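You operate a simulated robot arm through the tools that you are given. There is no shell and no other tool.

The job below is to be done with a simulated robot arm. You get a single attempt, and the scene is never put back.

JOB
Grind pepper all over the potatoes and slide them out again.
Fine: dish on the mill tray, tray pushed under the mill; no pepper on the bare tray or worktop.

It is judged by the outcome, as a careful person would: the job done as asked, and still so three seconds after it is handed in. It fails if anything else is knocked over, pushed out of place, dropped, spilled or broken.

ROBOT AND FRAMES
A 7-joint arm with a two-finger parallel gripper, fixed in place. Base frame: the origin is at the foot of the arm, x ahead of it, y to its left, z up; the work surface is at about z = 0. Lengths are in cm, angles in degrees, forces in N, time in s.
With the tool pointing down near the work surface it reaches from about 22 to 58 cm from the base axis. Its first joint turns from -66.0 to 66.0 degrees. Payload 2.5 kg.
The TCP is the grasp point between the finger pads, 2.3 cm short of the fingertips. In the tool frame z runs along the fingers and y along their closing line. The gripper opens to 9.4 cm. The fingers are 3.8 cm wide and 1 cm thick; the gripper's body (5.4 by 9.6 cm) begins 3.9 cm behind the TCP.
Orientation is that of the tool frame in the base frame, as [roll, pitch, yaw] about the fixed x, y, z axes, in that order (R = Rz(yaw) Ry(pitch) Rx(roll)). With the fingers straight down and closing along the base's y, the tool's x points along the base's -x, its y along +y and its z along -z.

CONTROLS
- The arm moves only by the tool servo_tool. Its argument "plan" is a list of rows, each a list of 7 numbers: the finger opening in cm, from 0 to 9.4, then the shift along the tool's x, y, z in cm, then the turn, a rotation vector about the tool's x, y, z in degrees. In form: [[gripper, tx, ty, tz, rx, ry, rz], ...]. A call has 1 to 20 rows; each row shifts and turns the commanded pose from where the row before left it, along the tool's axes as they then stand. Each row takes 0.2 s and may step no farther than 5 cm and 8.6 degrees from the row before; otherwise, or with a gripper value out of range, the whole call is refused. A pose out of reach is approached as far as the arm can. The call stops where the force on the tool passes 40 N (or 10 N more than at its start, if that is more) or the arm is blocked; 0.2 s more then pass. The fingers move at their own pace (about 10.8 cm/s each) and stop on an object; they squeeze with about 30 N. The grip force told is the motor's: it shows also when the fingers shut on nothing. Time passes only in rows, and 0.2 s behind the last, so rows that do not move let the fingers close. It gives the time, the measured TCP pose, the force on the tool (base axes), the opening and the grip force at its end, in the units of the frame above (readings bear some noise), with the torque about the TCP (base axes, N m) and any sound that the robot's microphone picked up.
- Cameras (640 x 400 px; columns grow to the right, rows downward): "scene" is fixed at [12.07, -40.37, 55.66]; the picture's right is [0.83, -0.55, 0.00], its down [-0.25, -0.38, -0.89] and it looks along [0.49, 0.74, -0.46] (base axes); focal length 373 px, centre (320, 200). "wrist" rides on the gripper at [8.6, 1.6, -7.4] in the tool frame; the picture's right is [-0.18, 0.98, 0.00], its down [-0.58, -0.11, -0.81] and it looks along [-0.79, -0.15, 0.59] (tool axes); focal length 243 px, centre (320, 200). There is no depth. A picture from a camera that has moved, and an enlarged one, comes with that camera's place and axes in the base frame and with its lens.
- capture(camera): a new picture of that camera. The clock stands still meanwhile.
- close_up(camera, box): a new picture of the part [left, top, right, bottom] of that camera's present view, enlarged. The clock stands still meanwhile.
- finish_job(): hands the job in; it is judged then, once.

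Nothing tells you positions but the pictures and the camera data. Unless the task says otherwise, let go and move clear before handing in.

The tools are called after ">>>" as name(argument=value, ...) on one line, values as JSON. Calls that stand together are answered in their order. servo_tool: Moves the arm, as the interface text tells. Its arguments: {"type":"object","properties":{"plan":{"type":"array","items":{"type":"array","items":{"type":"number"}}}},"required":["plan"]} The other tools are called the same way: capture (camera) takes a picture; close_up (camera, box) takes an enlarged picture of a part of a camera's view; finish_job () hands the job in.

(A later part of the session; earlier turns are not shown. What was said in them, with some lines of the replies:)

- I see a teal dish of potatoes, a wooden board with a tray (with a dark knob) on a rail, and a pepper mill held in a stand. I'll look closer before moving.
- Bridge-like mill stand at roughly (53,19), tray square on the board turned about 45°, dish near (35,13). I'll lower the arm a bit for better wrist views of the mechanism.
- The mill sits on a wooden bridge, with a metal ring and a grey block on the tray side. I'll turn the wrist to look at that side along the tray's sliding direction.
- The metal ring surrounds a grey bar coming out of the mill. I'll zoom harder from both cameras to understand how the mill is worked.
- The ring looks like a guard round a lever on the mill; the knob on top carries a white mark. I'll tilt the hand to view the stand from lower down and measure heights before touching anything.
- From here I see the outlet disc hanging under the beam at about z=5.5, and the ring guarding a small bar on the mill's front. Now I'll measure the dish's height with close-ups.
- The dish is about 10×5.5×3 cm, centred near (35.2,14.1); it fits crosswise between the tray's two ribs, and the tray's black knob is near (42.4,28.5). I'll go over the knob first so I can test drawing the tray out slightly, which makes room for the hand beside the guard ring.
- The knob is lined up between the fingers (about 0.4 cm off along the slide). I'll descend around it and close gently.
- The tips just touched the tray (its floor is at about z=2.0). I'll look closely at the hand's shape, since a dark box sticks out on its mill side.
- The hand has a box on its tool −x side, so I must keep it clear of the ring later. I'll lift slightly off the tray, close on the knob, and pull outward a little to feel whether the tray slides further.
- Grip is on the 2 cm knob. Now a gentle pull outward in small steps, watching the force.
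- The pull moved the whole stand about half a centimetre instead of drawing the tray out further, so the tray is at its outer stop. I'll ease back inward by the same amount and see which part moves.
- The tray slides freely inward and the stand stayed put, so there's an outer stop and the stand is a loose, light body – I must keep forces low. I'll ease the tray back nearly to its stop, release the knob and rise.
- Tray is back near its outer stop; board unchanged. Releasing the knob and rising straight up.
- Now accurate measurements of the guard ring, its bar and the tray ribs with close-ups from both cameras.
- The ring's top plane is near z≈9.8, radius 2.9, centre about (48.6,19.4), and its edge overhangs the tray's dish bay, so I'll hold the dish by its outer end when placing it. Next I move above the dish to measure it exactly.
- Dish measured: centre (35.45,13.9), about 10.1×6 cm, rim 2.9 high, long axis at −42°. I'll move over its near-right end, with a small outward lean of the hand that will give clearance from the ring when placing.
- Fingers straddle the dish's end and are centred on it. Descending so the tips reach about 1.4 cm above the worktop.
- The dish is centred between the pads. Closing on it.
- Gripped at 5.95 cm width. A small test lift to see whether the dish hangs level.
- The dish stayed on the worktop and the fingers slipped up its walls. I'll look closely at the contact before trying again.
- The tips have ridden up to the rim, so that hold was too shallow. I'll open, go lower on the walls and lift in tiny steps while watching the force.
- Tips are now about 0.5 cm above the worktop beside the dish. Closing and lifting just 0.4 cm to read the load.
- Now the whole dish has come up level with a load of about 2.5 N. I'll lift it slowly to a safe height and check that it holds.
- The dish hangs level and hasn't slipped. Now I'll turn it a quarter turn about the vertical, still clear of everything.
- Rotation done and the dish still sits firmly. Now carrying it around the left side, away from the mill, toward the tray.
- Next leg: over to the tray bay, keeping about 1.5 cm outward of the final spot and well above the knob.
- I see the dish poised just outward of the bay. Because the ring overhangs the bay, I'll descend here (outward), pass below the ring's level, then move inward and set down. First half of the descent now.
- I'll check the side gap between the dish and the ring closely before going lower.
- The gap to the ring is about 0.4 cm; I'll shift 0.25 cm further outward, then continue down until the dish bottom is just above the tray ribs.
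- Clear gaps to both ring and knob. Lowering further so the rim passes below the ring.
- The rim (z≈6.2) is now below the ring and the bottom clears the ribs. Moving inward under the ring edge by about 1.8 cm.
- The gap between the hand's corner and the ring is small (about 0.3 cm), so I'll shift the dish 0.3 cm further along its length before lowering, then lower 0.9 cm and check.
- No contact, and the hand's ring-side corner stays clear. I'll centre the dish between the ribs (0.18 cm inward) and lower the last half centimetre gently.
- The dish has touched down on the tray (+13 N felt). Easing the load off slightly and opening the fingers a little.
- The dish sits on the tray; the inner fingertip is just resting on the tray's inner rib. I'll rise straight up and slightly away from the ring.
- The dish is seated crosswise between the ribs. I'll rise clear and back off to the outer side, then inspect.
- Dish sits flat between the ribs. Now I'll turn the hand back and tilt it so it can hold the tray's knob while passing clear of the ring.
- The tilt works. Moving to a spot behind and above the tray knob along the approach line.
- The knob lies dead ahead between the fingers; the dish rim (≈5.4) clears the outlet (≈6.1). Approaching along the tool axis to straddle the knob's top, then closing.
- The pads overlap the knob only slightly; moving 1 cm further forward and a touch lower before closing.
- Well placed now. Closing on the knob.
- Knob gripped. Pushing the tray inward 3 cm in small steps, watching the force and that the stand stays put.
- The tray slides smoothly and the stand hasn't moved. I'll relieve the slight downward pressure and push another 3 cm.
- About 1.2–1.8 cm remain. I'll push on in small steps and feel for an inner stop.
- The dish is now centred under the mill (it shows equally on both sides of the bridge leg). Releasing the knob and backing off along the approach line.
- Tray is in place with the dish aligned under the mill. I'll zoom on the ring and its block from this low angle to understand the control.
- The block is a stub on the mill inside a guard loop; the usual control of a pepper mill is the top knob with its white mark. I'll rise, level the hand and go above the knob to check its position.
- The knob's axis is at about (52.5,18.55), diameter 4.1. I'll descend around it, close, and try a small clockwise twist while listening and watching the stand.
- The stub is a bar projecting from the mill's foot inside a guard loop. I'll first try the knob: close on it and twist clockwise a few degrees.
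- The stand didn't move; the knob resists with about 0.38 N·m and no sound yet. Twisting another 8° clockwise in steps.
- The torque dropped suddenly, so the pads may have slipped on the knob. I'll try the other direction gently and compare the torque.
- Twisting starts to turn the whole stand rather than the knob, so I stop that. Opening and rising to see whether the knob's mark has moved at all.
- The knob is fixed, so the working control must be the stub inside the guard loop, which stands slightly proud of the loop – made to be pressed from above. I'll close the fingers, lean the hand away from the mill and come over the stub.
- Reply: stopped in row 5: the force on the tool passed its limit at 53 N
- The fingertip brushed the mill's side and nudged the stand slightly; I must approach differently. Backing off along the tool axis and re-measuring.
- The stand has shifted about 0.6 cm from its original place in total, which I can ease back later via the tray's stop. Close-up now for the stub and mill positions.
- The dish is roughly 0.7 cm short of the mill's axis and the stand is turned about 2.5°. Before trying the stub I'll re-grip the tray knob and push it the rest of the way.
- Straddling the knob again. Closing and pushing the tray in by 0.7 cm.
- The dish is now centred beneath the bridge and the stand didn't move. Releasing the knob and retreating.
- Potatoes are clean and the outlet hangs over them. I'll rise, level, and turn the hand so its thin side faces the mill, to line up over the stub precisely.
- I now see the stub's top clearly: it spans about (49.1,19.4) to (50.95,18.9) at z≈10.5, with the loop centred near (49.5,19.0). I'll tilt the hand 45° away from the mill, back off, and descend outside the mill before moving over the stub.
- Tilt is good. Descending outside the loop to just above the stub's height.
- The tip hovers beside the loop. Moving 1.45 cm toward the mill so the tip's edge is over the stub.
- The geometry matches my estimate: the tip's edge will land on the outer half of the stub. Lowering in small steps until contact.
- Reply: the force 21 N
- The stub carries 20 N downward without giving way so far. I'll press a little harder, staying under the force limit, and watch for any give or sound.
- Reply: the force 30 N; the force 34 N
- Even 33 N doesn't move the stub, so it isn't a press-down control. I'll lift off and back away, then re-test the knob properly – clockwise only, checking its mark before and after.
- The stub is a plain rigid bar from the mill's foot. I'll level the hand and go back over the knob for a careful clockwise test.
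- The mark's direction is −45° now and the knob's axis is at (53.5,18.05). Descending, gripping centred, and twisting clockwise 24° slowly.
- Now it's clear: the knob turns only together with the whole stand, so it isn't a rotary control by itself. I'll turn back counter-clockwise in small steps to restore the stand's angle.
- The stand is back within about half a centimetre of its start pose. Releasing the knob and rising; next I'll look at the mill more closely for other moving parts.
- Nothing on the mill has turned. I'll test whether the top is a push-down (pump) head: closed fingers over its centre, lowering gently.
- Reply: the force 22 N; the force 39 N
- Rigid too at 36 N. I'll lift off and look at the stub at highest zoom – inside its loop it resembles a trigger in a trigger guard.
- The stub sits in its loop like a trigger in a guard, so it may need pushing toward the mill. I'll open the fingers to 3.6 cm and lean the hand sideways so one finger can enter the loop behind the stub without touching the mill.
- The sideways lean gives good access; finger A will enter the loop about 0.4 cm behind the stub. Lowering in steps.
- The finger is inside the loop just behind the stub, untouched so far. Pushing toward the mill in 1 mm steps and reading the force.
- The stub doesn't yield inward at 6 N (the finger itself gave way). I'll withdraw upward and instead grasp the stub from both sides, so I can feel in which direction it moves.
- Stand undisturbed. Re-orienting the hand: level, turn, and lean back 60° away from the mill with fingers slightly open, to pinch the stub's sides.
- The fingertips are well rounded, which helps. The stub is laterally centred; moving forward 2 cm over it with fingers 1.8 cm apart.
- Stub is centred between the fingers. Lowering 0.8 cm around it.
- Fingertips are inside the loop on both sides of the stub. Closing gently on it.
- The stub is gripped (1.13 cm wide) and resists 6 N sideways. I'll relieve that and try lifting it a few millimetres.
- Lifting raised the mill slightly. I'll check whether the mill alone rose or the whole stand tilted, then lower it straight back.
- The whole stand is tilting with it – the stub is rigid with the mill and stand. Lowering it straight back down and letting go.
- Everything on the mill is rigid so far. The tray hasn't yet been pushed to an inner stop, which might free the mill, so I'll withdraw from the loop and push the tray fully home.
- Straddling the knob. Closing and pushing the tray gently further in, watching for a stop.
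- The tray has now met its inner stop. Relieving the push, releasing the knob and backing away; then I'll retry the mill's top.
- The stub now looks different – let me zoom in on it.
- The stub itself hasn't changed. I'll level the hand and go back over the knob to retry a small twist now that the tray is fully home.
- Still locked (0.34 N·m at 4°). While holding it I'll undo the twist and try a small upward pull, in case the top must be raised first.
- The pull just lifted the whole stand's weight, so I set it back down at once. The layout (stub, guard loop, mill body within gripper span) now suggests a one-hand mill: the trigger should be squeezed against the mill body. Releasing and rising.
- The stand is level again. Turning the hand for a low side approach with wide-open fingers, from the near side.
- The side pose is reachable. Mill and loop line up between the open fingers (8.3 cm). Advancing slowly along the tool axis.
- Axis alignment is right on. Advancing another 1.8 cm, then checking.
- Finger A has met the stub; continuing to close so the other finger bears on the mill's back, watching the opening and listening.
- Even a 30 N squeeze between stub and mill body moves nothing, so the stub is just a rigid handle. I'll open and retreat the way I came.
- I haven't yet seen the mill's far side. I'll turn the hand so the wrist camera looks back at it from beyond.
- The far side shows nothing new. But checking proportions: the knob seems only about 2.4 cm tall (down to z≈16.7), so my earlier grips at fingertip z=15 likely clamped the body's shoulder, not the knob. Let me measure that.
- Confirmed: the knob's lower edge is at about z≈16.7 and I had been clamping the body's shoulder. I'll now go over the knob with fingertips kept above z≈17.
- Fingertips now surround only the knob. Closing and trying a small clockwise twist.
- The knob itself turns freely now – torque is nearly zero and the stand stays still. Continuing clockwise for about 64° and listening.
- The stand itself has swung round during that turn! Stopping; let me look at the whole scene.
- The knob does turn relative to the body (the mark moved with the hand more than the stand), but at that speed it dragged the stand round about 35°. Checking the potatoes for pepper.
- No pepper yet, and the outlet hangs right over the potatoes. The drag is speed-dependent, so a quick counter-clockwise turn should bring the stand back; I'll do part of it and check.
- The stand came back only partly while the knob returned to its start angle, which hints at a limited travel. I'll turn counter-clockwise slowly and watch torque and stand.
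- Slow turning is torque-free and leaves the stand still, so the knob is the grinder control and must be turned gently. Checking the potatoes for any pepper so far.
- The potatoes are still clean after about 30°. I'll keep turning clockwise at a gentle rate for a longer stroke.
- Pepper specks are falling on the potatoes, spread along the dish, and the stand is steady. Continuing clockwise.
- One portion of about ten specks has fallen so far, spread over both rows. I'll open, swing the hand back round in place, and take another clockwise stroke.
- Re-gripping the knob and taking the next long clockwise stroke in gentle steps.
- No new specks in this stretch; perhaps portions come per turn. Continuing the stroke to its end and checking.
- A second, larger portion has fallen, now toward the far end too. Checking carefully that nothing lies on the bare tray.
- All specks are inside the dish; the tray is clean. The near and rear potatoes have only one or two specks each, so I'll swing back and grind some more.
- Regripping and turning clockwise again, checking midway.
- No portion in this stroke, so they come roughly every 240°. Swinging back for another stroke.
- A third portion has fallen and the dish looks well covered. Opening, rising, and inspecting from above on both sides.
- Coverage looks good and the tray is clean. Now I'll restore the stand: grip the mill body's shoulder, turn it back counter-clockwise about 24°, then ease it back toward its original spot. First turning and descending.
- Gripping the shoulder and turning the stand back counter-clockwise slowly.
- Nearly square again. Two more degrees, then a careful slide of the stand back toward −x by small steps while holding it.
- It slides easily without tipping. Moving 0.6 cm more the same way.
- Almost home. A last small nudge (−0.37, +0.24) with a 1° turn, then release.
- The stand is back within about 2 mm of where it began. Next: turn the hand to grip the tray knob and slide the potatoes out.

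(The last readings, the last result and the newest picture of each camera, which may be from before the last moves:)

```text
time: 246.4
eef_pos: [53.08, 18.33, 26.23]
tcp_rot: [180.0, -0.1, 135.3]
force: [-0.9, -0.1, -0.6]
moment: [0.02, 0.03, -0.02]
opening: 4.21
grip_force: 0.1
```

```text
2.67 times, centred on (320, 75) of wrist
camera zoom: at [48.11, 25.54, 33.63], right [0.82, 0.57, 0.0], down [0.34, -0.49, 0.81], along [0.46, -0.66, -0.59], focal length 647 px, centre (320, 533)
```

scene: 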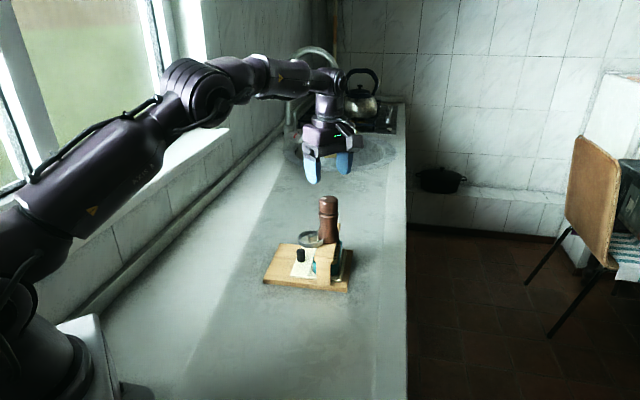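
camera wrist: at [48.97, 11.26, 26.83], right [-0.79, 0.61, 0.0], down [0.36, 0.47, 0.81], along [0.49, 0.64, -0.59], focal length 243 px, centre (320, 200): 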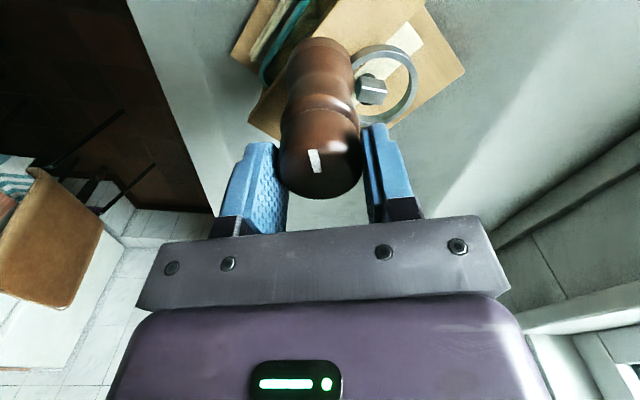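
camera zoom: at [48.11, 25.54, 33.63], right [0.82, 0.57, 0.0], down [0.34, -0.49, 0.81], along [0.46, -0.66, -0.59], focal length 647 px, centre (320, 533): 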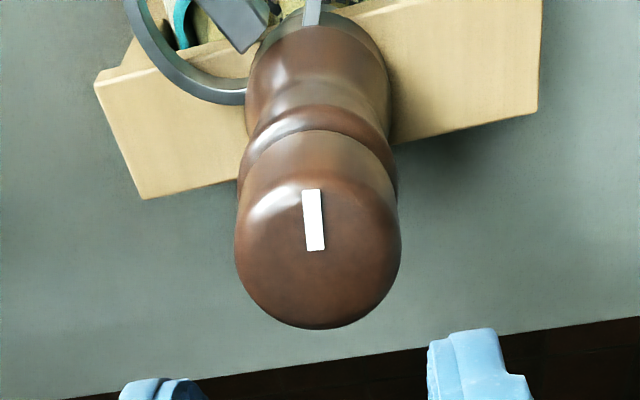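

>>> servo_tool(plan=[[4.2, 3.16, -0.08, 0.6, 0, 0, 0], [4.2, 3.16, -0.08, 1.0, 0, 0, 0], [4.2, 3.16, -0.08, 1.0, 0, 0, 0], [4.2, 3.16, -0.08, 1.2, 0, 0, 0], [4.2, 3.16, -0.08, 1.2, 0, 0, 0], [4.2, 0, 0, 0, 0, -7, 0], [4.2, 0, 0, 0, 0, -7, 0], [4.2, 0, 0, 0, 0, -7, 0], [4.2, 0, 0, 0, 0, -7, 0], [4.2, 0, 0, 0, 0, -7, 0], [4.2, 0.38, 0, 2.5, 0, 0, 0], [4.2, 0.38, 0, 2.5, 0, 0, 0], [4.2, 0.38, 0, 2.5, 0, 0, 0], [4.2, 0.38, 0, 2.5, 0, 0, 0], [4.2, 0, 0, 0, 0, 0, 0]])

>>> capture(camera="wrist")

>>> close_up(camera="wrist", box=[220, 20, 430, 200])

```text
time: 249.6
eef_pos: [44.77, 25.92, 12.1]
tcp_rot: [180.0, 35.1, 135.5]
force: [-0.3, 0.1, -0.4]
moment: [0.0, -0.01, -0.02]
opening: 4.2
grip_force: 0.1
```

```text
taken
camera wrist: at [37.88, 35.13, 13.19], right [0.8, 0.6, 0.11], down [-0.07, -0.09, 0.99], along [0.6, -0.8, -0.03], focal length 243 px, centre (320, 200)
```

wrist: 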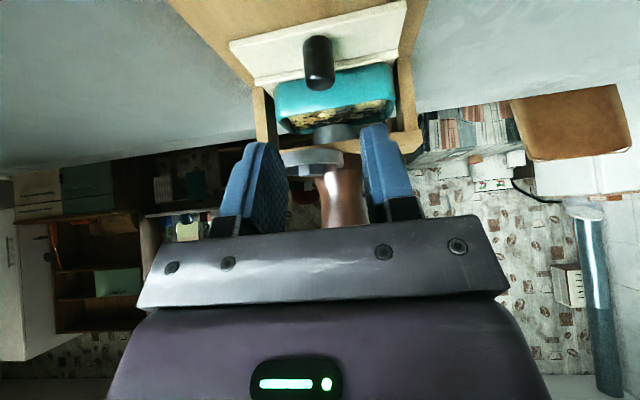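

```text
2.22 times, centred on (325, 110) of wrist
camera zoom: at [37.88, 35.13, 13.19], right [0.8, 0.6, 0.11], down [-0.07, -0.09, 0.99], along [0.6, -0.8, -0.03], focal length 539 px, centre (309, 400)
```

zoom: 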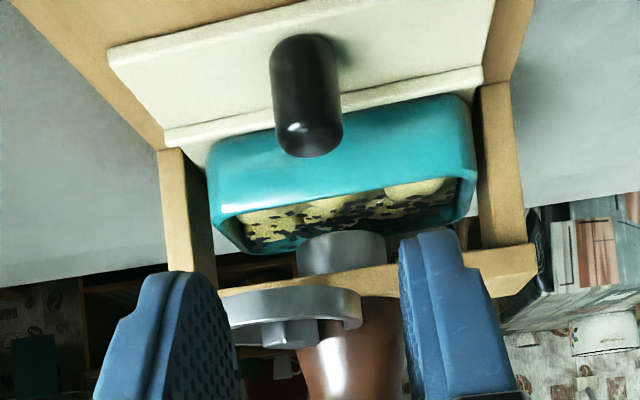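

Pepper covers both rows. The knob is straight ahead; closing in on it.

>>> servo_tool(plan=[[4.2, 0.05, 0, 2.8, 0, 0, 0], [4.2, 0.05, 0, 2.8, 0, 0, 0], [4.2, 0, 0, 1.4, 0, 0, 0], [4.2, 0, 0, 1.05, 0, 0, 0], [4.2, 0, 0, 0, 0, 0, 0]])

>>> close_up(camera="wrist", box=[220, 60, 430, 220])

>>> servo_tool(plan=[[1.5, 0, -0.05, 0, 0, 0, 0], [1.5, 0, 0, 0, 0, 0, 0], [1.5, 0, 0, 0, 0, 0, 0], [1.5, 0, 0, 0, 0, 0, 0]])

>>> close_up(camera="scene", box=[245, 185, 365, 295])

```text
time: 250.8
eef_pos: [48.04, 22.91, 5.62]
tcp_rot: [-180.0, 35.1, 135.4]
force: [-0.3, 0.4, 0.2]
moment: [-0.01, 0.0, 0.03]
opening: 4.19
grip_force: 0.0
```

```text
2.50 times, centred on (325, 140) of wrist
camera zoom: at [41.14, 31.94, 6.61], right [0.8, 0.6, 0.11], down [-0.07, -0.09, 0.99], along [0.6, -0.8, -0.03], focal length 606 px, centre (308, 350)
```

zoom: 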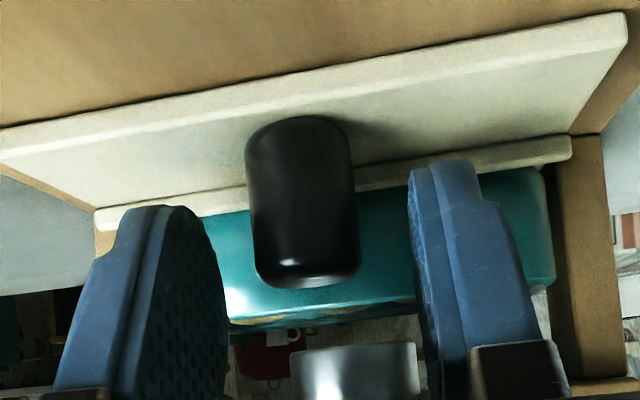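

```text
time: 251.8
eef_pos: [48.02, 22.81, 5.46]
tcp_rot: [180.0, 35.1, 135.5]
force: [4.1, 5.1, 0.3]
moment: [-0.06, 0.16, 0.06]
opening: 2.03
grip_force: 30.3
```

```text
3.64 times, centred on (305, 240) of scene
camera zoom: at [12.07, -40.37, 55.66], right [0.83, -0.55, 0.0], down [-0.25, -0.38, -0.89], along [0.49, 0.74, -0.46], focal length 1357 px, centre (374, 54)
```

zoom: 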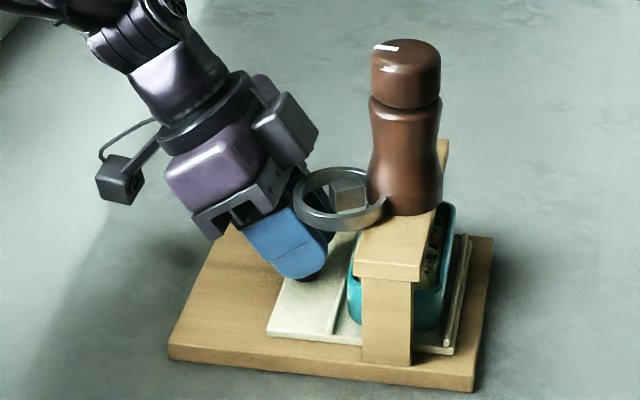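

Gripped. Pulling the tray outward slowly.

>>> servo_tool(plan=[[1.5, 0.2, 0.06, -0.14, 0, 0, 0], [1.5, 0.409, 0, -0.2875, 0, 0, 0], [1.5, 0.409, 0, -0.2875, 0, 0, 0], [1.5, 0.409, 0, -0.2875, 0, 0, 0], [1.5, 0.409, 0, -0.2875, 0, 0, 0], [1.5, 0.409, 0, -0.2875, 0, 0, 0], [1.5, 0.409, 0, -0.2875, 0, 0, 0], [1.5, 0.409, 0, -0.2875, 0, 0, 0], [1.5, 0, 0, 0, 0, 0, 0]])

>>> close_up(camera="scene", box=[245, 185, 365, 295])

```text
time: 253.8
eef_pos: [45.25, 25.34, 5.54]
tcp_rot: [-179.9, 35.1, 135.6]
force: [-4.0, -4.8, 3.1]
moment: [-0.34, -0.56, -0.08]
opening: 2.01
grip_force: 30.0
```

```text
3.64 times, centred on (305, 240) of scene
camera zoom: at [12.07, -40.37, 55.66], right [0.83, -0.55, 0.0], down [-0.25, -0.38, -0.89], along [0.49, 0.74, -0.46], focal length 1357 px, centre (374, 54)
```

zoom: 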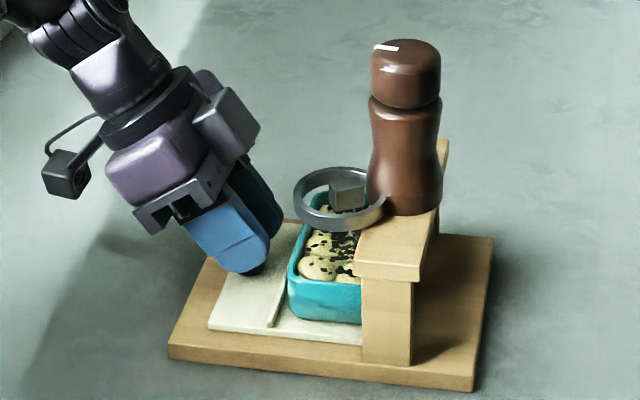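

Sliding smoothly, the stand is still. Continuing outward.

>>> servo_tool(plan=[[1.5, 0.409, -0.06, -0.2875, 0, 0, 0], [1.5, 0.409, -0.02, -0.2875, 0, 0, 0], [1.5, 0.409, 0, -0.2875, 0, 0, 0], [1.5, 0.409, 0, -0.2875, 0, 0, 0], [1.5, 0.409, 0, -0.2875, 0, 0, 0], [1.5, 0.409, 0, -0.2875, 0, 0, 0], [1.5, 0.409, 0, -0.2875, 0, 0, 0], [1.5, 0.409, 0, -0.2875, 0, 0, 0], [1.5, 0, 0, 0, 0, 0, 0]])

>>> close_up(camera="scene", box=[245, 185, 365, 295])

```text
time: 255.8
eef_pos: [42.48, 28.18, 5.55]
tcp_rot: [180.0, 35.1, 135.6]
force: [-2.7, -2.6, -0.2]
moment: [-0.42, -0.67, -0.07]
opening: 1.99
grip_force: 29.8
```

```text
3.64 times, centred on (305, 240) of scene
camera zoom: at [12.07, -40.37, 55.66], right [0.83, -0.55, 0.0], down [-0.25, -0.38, -0.89], along [0.49, 0.74, -0.46], focal length 1357 px, centre (374, 54)
```

zoom: 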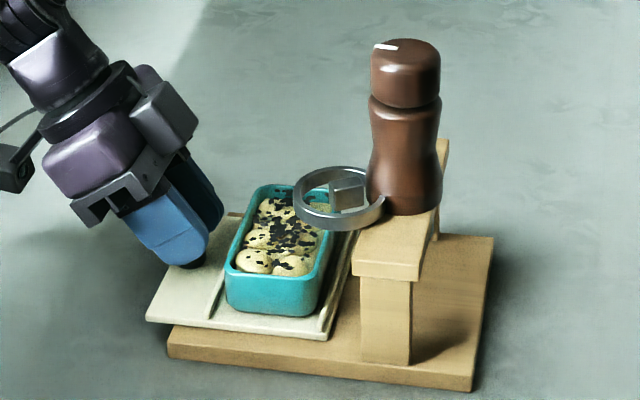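

>>> servo_tool(plan=[[1.5, 0.33, -0.03, -0.23, 0, 0, 0], [1.5, 0.25, 0, -0.17, 0, 0, 0], [1.5, 0, 0, 0, 0, 0, 0]])

>>> close_up(camera="scene", box=[270, 225, 325, 275])

>>> close_up(camera="scene", box=[220, 180, 380, 340])

```text
time: 256.6
eef_pos: [41.94, 28.59, 5.55]
tcp_rot: [179.9, 35.1, 135.4]
force: [6.0, -0.6, -0.8]
moment: [0.01, 0.27, 0.04]
opening: 2.0
grip_force: 30.1
```

```text
8.00 times, centred on (298, 250) of scene
camera zoom: at [12.07, -40.37, 55.66], right [0.83, -0.55, 0.0], down [-0.25, -0.38, -0.89], along [0.49, 0.74, -0.46], focal length 2986 px, centre (500, -200)
```

zoom: 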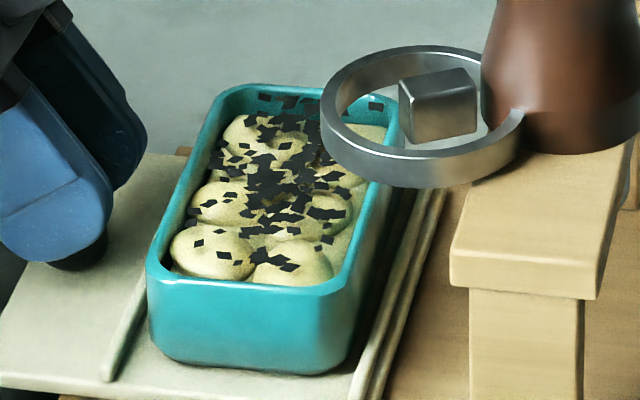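

```text
2.50 times, centred on (300, 260) of scene
camera zoom: at [12.07, -40.37, 55.66], right [0.83, -0.55, 0.0], down [-0.25, -0.38, -0.89], along [0.49, 0.74, -0.46], focal length 933 px, centre (370, 50)
```

zoom: 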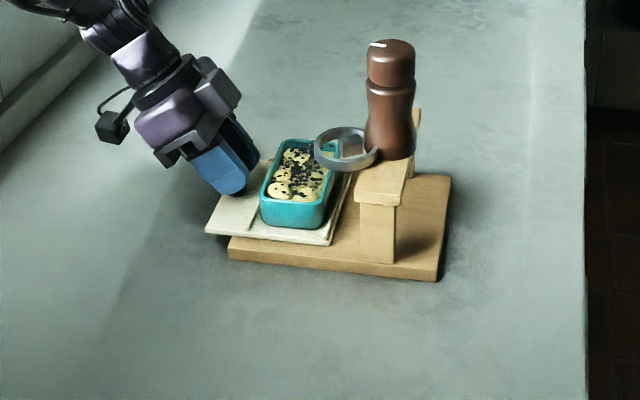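

The tray is out again, with pepper over all six potatoes. Releasing the knob and backing off.

>>> servo_tool(plan=[[1.5, -0.04, 0, 0.03, 0, 0, 0], [3.6, 0, 0, 0, 0, 0, 0], [3.6, 0, 0, 0, 0, 0, 0], [3.6, 0, 0, -1.0, 0, 0, 0], [3.6, 0, 0, -2.5, 0, 0, 0], [3.6, 0, 0, -3.5, 0, 0, 0], [3.6, -1.72, 0, -2.46, 0, 0, 0], [3.6, -1.72, 0, -2.46, 0, 0, 0], [3.6, -1.72, 0, -2.46, 0, 0, 0], [3.6, 0, 0, 0, 0, 7, 0], [3.6, 0, 0, 0, 0, 7, 0], [3.6, 0, 0, 0, 0, 7, 0], [3.6, 0, 0, 0, 0, 7, 0], [3.6, 0, 0, 0, 0, 7, 0], [3.6, 0, 0, 0, 0, 0, 0]])

>>> capture(camera="wrist")

>>> close_up(camera="wrist", box=[220, 0, 420, 160])

>>> close_up(camera="scene", box=[220, 180, 380, 340])

```text
time: 259.8
eef_pos: [38.88, 31.44, 20.28]
tcp_rot: [179.9, 0.0, 135.5]
force: [-0.3, 0.0, 0.1]
moment: [0.01, -0.01, 0.04]
opening: 3.6
grip_force: 0.0
```

```text
taken
camera wrist: at [34.0, 38.64, 27.7], right [0.82, 0.57, 0.0], down [0.34, -0.49, 0.81], along [0.46, -0.66, -0.59], focal length 243 px, centre (320, 200)
```

wrist: 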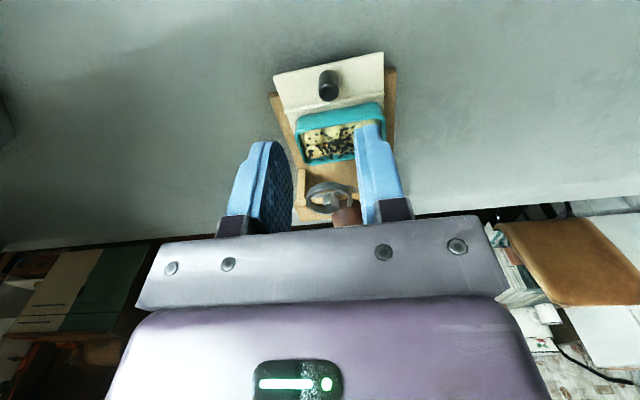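

```text
2.50 times, centred on (320, 80) of wrist
camera zoom: at [34.0, 38.64, 27.7], right [0.82, 0.57, 0.0], down [0.34, -0.49, 0.81], along [0.46, -0.66, -0.59], focal length 606 px, centre (320, 500)
```

zoom: 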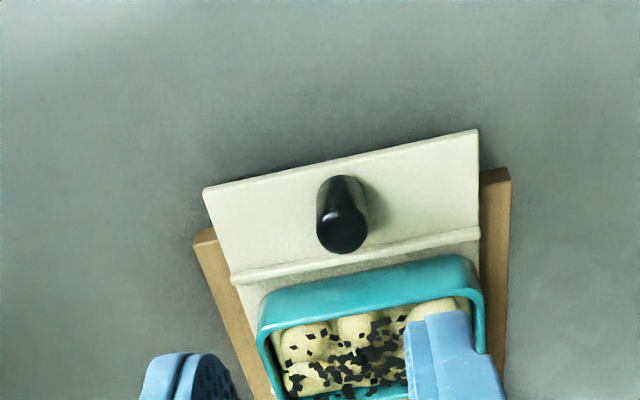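

```text
2.50 times, centred on (300, 260) of scene
camera zoom: at [12.07, -40.38, 55.66], right [0.83, -0.55, 0.0], down [-0.25, -0.38, -0.89], along [0.49, 0.74, -0.46], focal length 933 px, centre (370, 50)
```

zoom: 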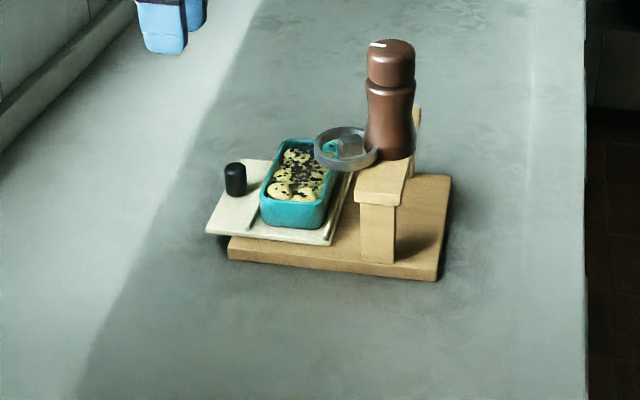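

I'll shift the hand for an unobstructed view of every potato and of the tray.

>>> servo_tool(plan=[[3.6, 0, -2.5, -2.0, 0, 0, 0], [3.6, 0, -2.5, -2.0, 0, 0, 0], [3.6, 0, -1.5, 0, 0, 0, 0], [3.6, 0, 0, 0, 0, 0, 0]])

>>> close_up(camera="wrist", box=[340, 20, 540, 160])

>>> close_up(camera="wrist", box=[380, 60, 470, 130])

```text
time: 260.8
eef_pos: [34.38, 26.63, 24.27]
tcp_rot: [180.0, 0.1, 135.5]
force: [0.3, 0.9, -0.4]
moment: [0.01, 0.03, 0.01]
opening: 3.59
grip_force: 0.0
```

```text
2.86 times, centred on (440, 90) of wrist
camera zoom: at [29.47, 33.88, 31.6], right [0.82, 0.57, 0.0], down [0.34, -0.48, 0.81], along [0.46, -0.66, -0.59], focal length 693 px, centre (-23, 514)
```

zoom: 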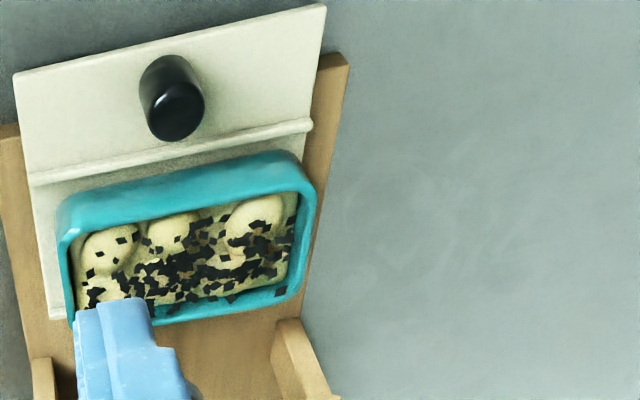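

```text
5.71 times, centred on (425, 95) of wrist
camera zoom: at [29.47, 33.88, 31.6], right [0.82, 0.57, 0.0], down [0.34, -0.48, 0.81], along [0.46, -0.66, -0.59], focal length 1386 px, centre (-280, 800)
```

zoom: 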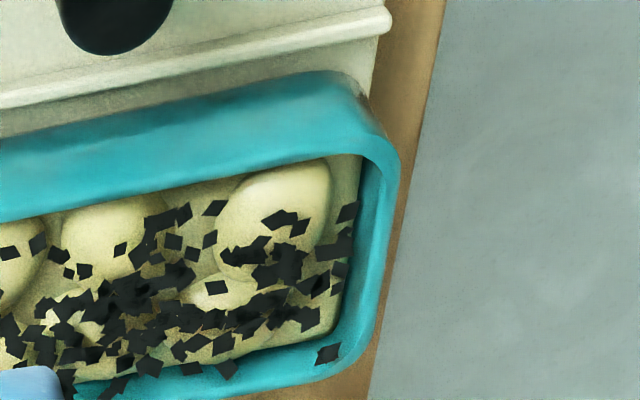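

Pepper lies heaviest toward the mill side, with a few specks on the rim there; I need to check the tray strip beside that wall.

>>> close_up(camera="scene", box=[290, 232, 318, 276])

>>> close_up(camera="scene", box=[278, 228, 322, 256])

```text
9.09 times, centred on (304, 254) of scene
camera zoom: at [12.07, -40.37, 55.66], right [0.83, -0.55, 0.0], down [-0.25, -0.38, -0.89], along [0.49, 0.74, -0.46], focal length 3393 px, centre (466, -291)
```

zoom: 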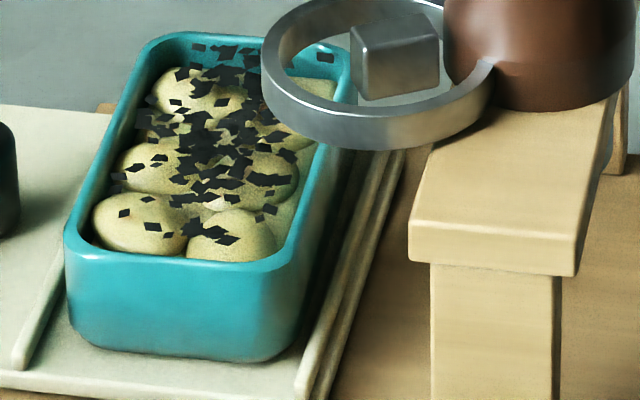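

```text
14.29 times, centred on (300, 242) of scene
camera zoom: at [12.07, -40.37, 55.66], right [0.83, -0.55, 0.0], down [-0.25, -0.38, -0.89], along [0.49, 0.74, -0.46], focal length 5332 px, centre (606, -400)
```

zoom: 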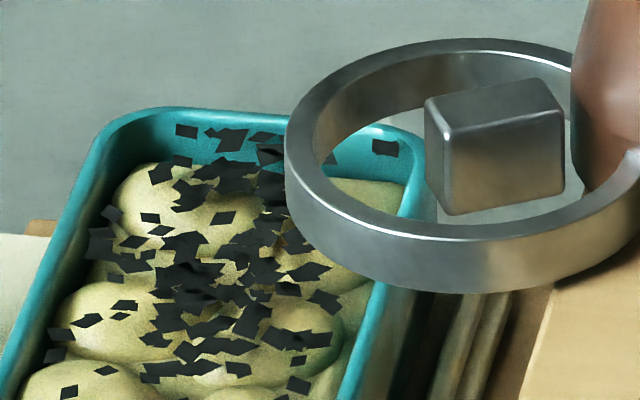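

The specks sit within the dish, centred over the potatoes; the tray strips, board and worktop are clean. One last overall look before handing in.

>>> servo_tool(plan=[[3.6, 2.0, 0, -3.0, 0, 0, 0], [3.6, 2.0, 0, -3.0, 0, 0, 0], [3.6, 0, 0, 0, 0, 0, 0]])

>>> capture(camera="scene")

>>> close_up(camera="scene", box=[220, 180, 380, 340])

>>> capture(camera="wrist")

```text
time: 261.6
eef_pos: [31.63, 29.45, 30.28]
tcp_rot: [-179.9, 0.1, 135.3]
force: [-0.5, -1.0, 0.8]
moment: [-0.02, -0.02, 0.0]
opening: 3.58
grip_force: 0.0
```

```text
taken
```

scene: 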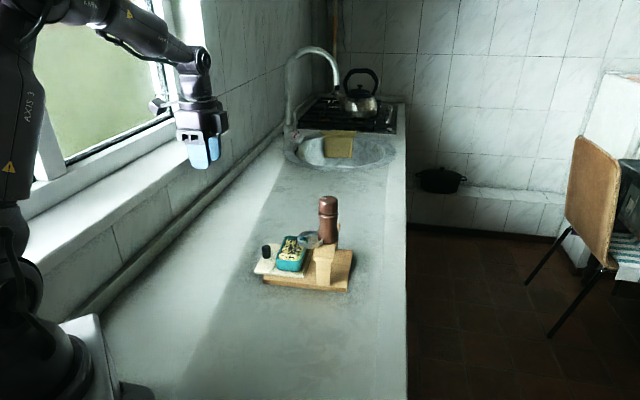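

```text
2.50 times, centred on (300, 260) of scene
camera zoom: at [12.07, -40.37, 55.66], right [0.83, -0.55, 0.0], down [-0.25, -0.38, -0.89], along [0.49, 0.74, -0.46], focal length 933 px, centre (370, 50)
```

zoom: 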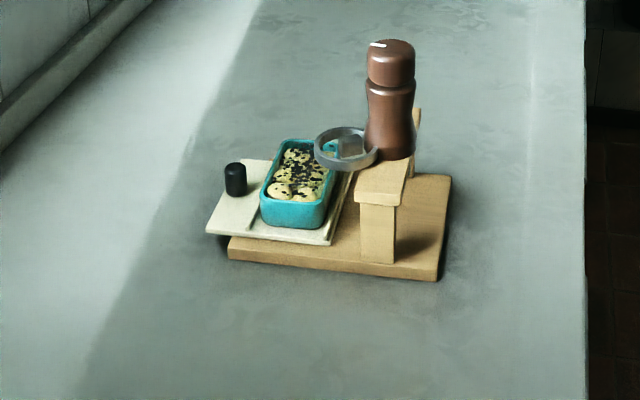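

```text
taken
camera wrist: at [26.66, 36.85, 37.65], right [0.82, 0.57, 0.0], down [0.34, -0.48, 0.81], along [0.46, -0.66, -0.59], focal length 243 px, centre (320, 200)
```

wrist: 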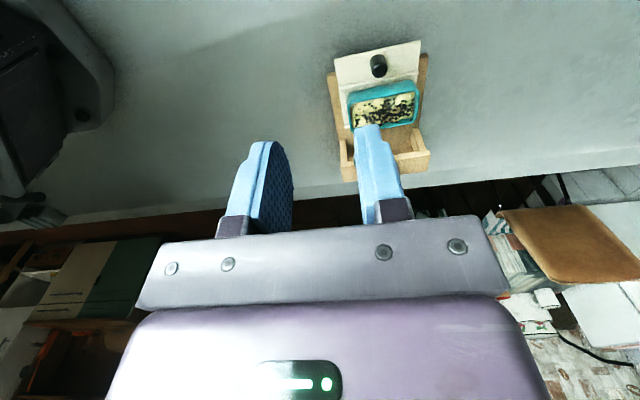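

The potatoes are peppered on all six pieces and slid out on the tray. The stand is back at its original spot, the tray and worktop look clean, and the arm is clear. Handing in.

>>> finish_job()

```text
The job is handed in.
```

The potatoes have pepper on all six pieces and the tray is slid back out. I saw no pepper on the bare tray, the board or the worktop. I've handed the job in, and no verdict came back.

- **How the mill works:** turning the top knob clockwise, slowly, drops a portion of pepper about every 240°. I ground three portions.
- **Coverage:** the pepper is heaviest in the middle and toward the far end. The two potatoes at the near end have only about four to six specks each. A few specks sit on the dish's inner wall and rim.
- **Stand moved during the job:** before I worked out the knob, I pulled, pressed and twisted the wrong parts. The loose stand tilted slightly, shifted about 1.3 cm, and at one point swung round about 35°.
- **Stand put back:** I moved it back to within about 2 mm of where it started, judged from the scene camera. A strict judge could still count that movement against the job.
- **Not seen:** I had no direct view of the strip of tray behind the near leg while grinding. I saw no pepper there or elsewhere on the tray after sliding it out.
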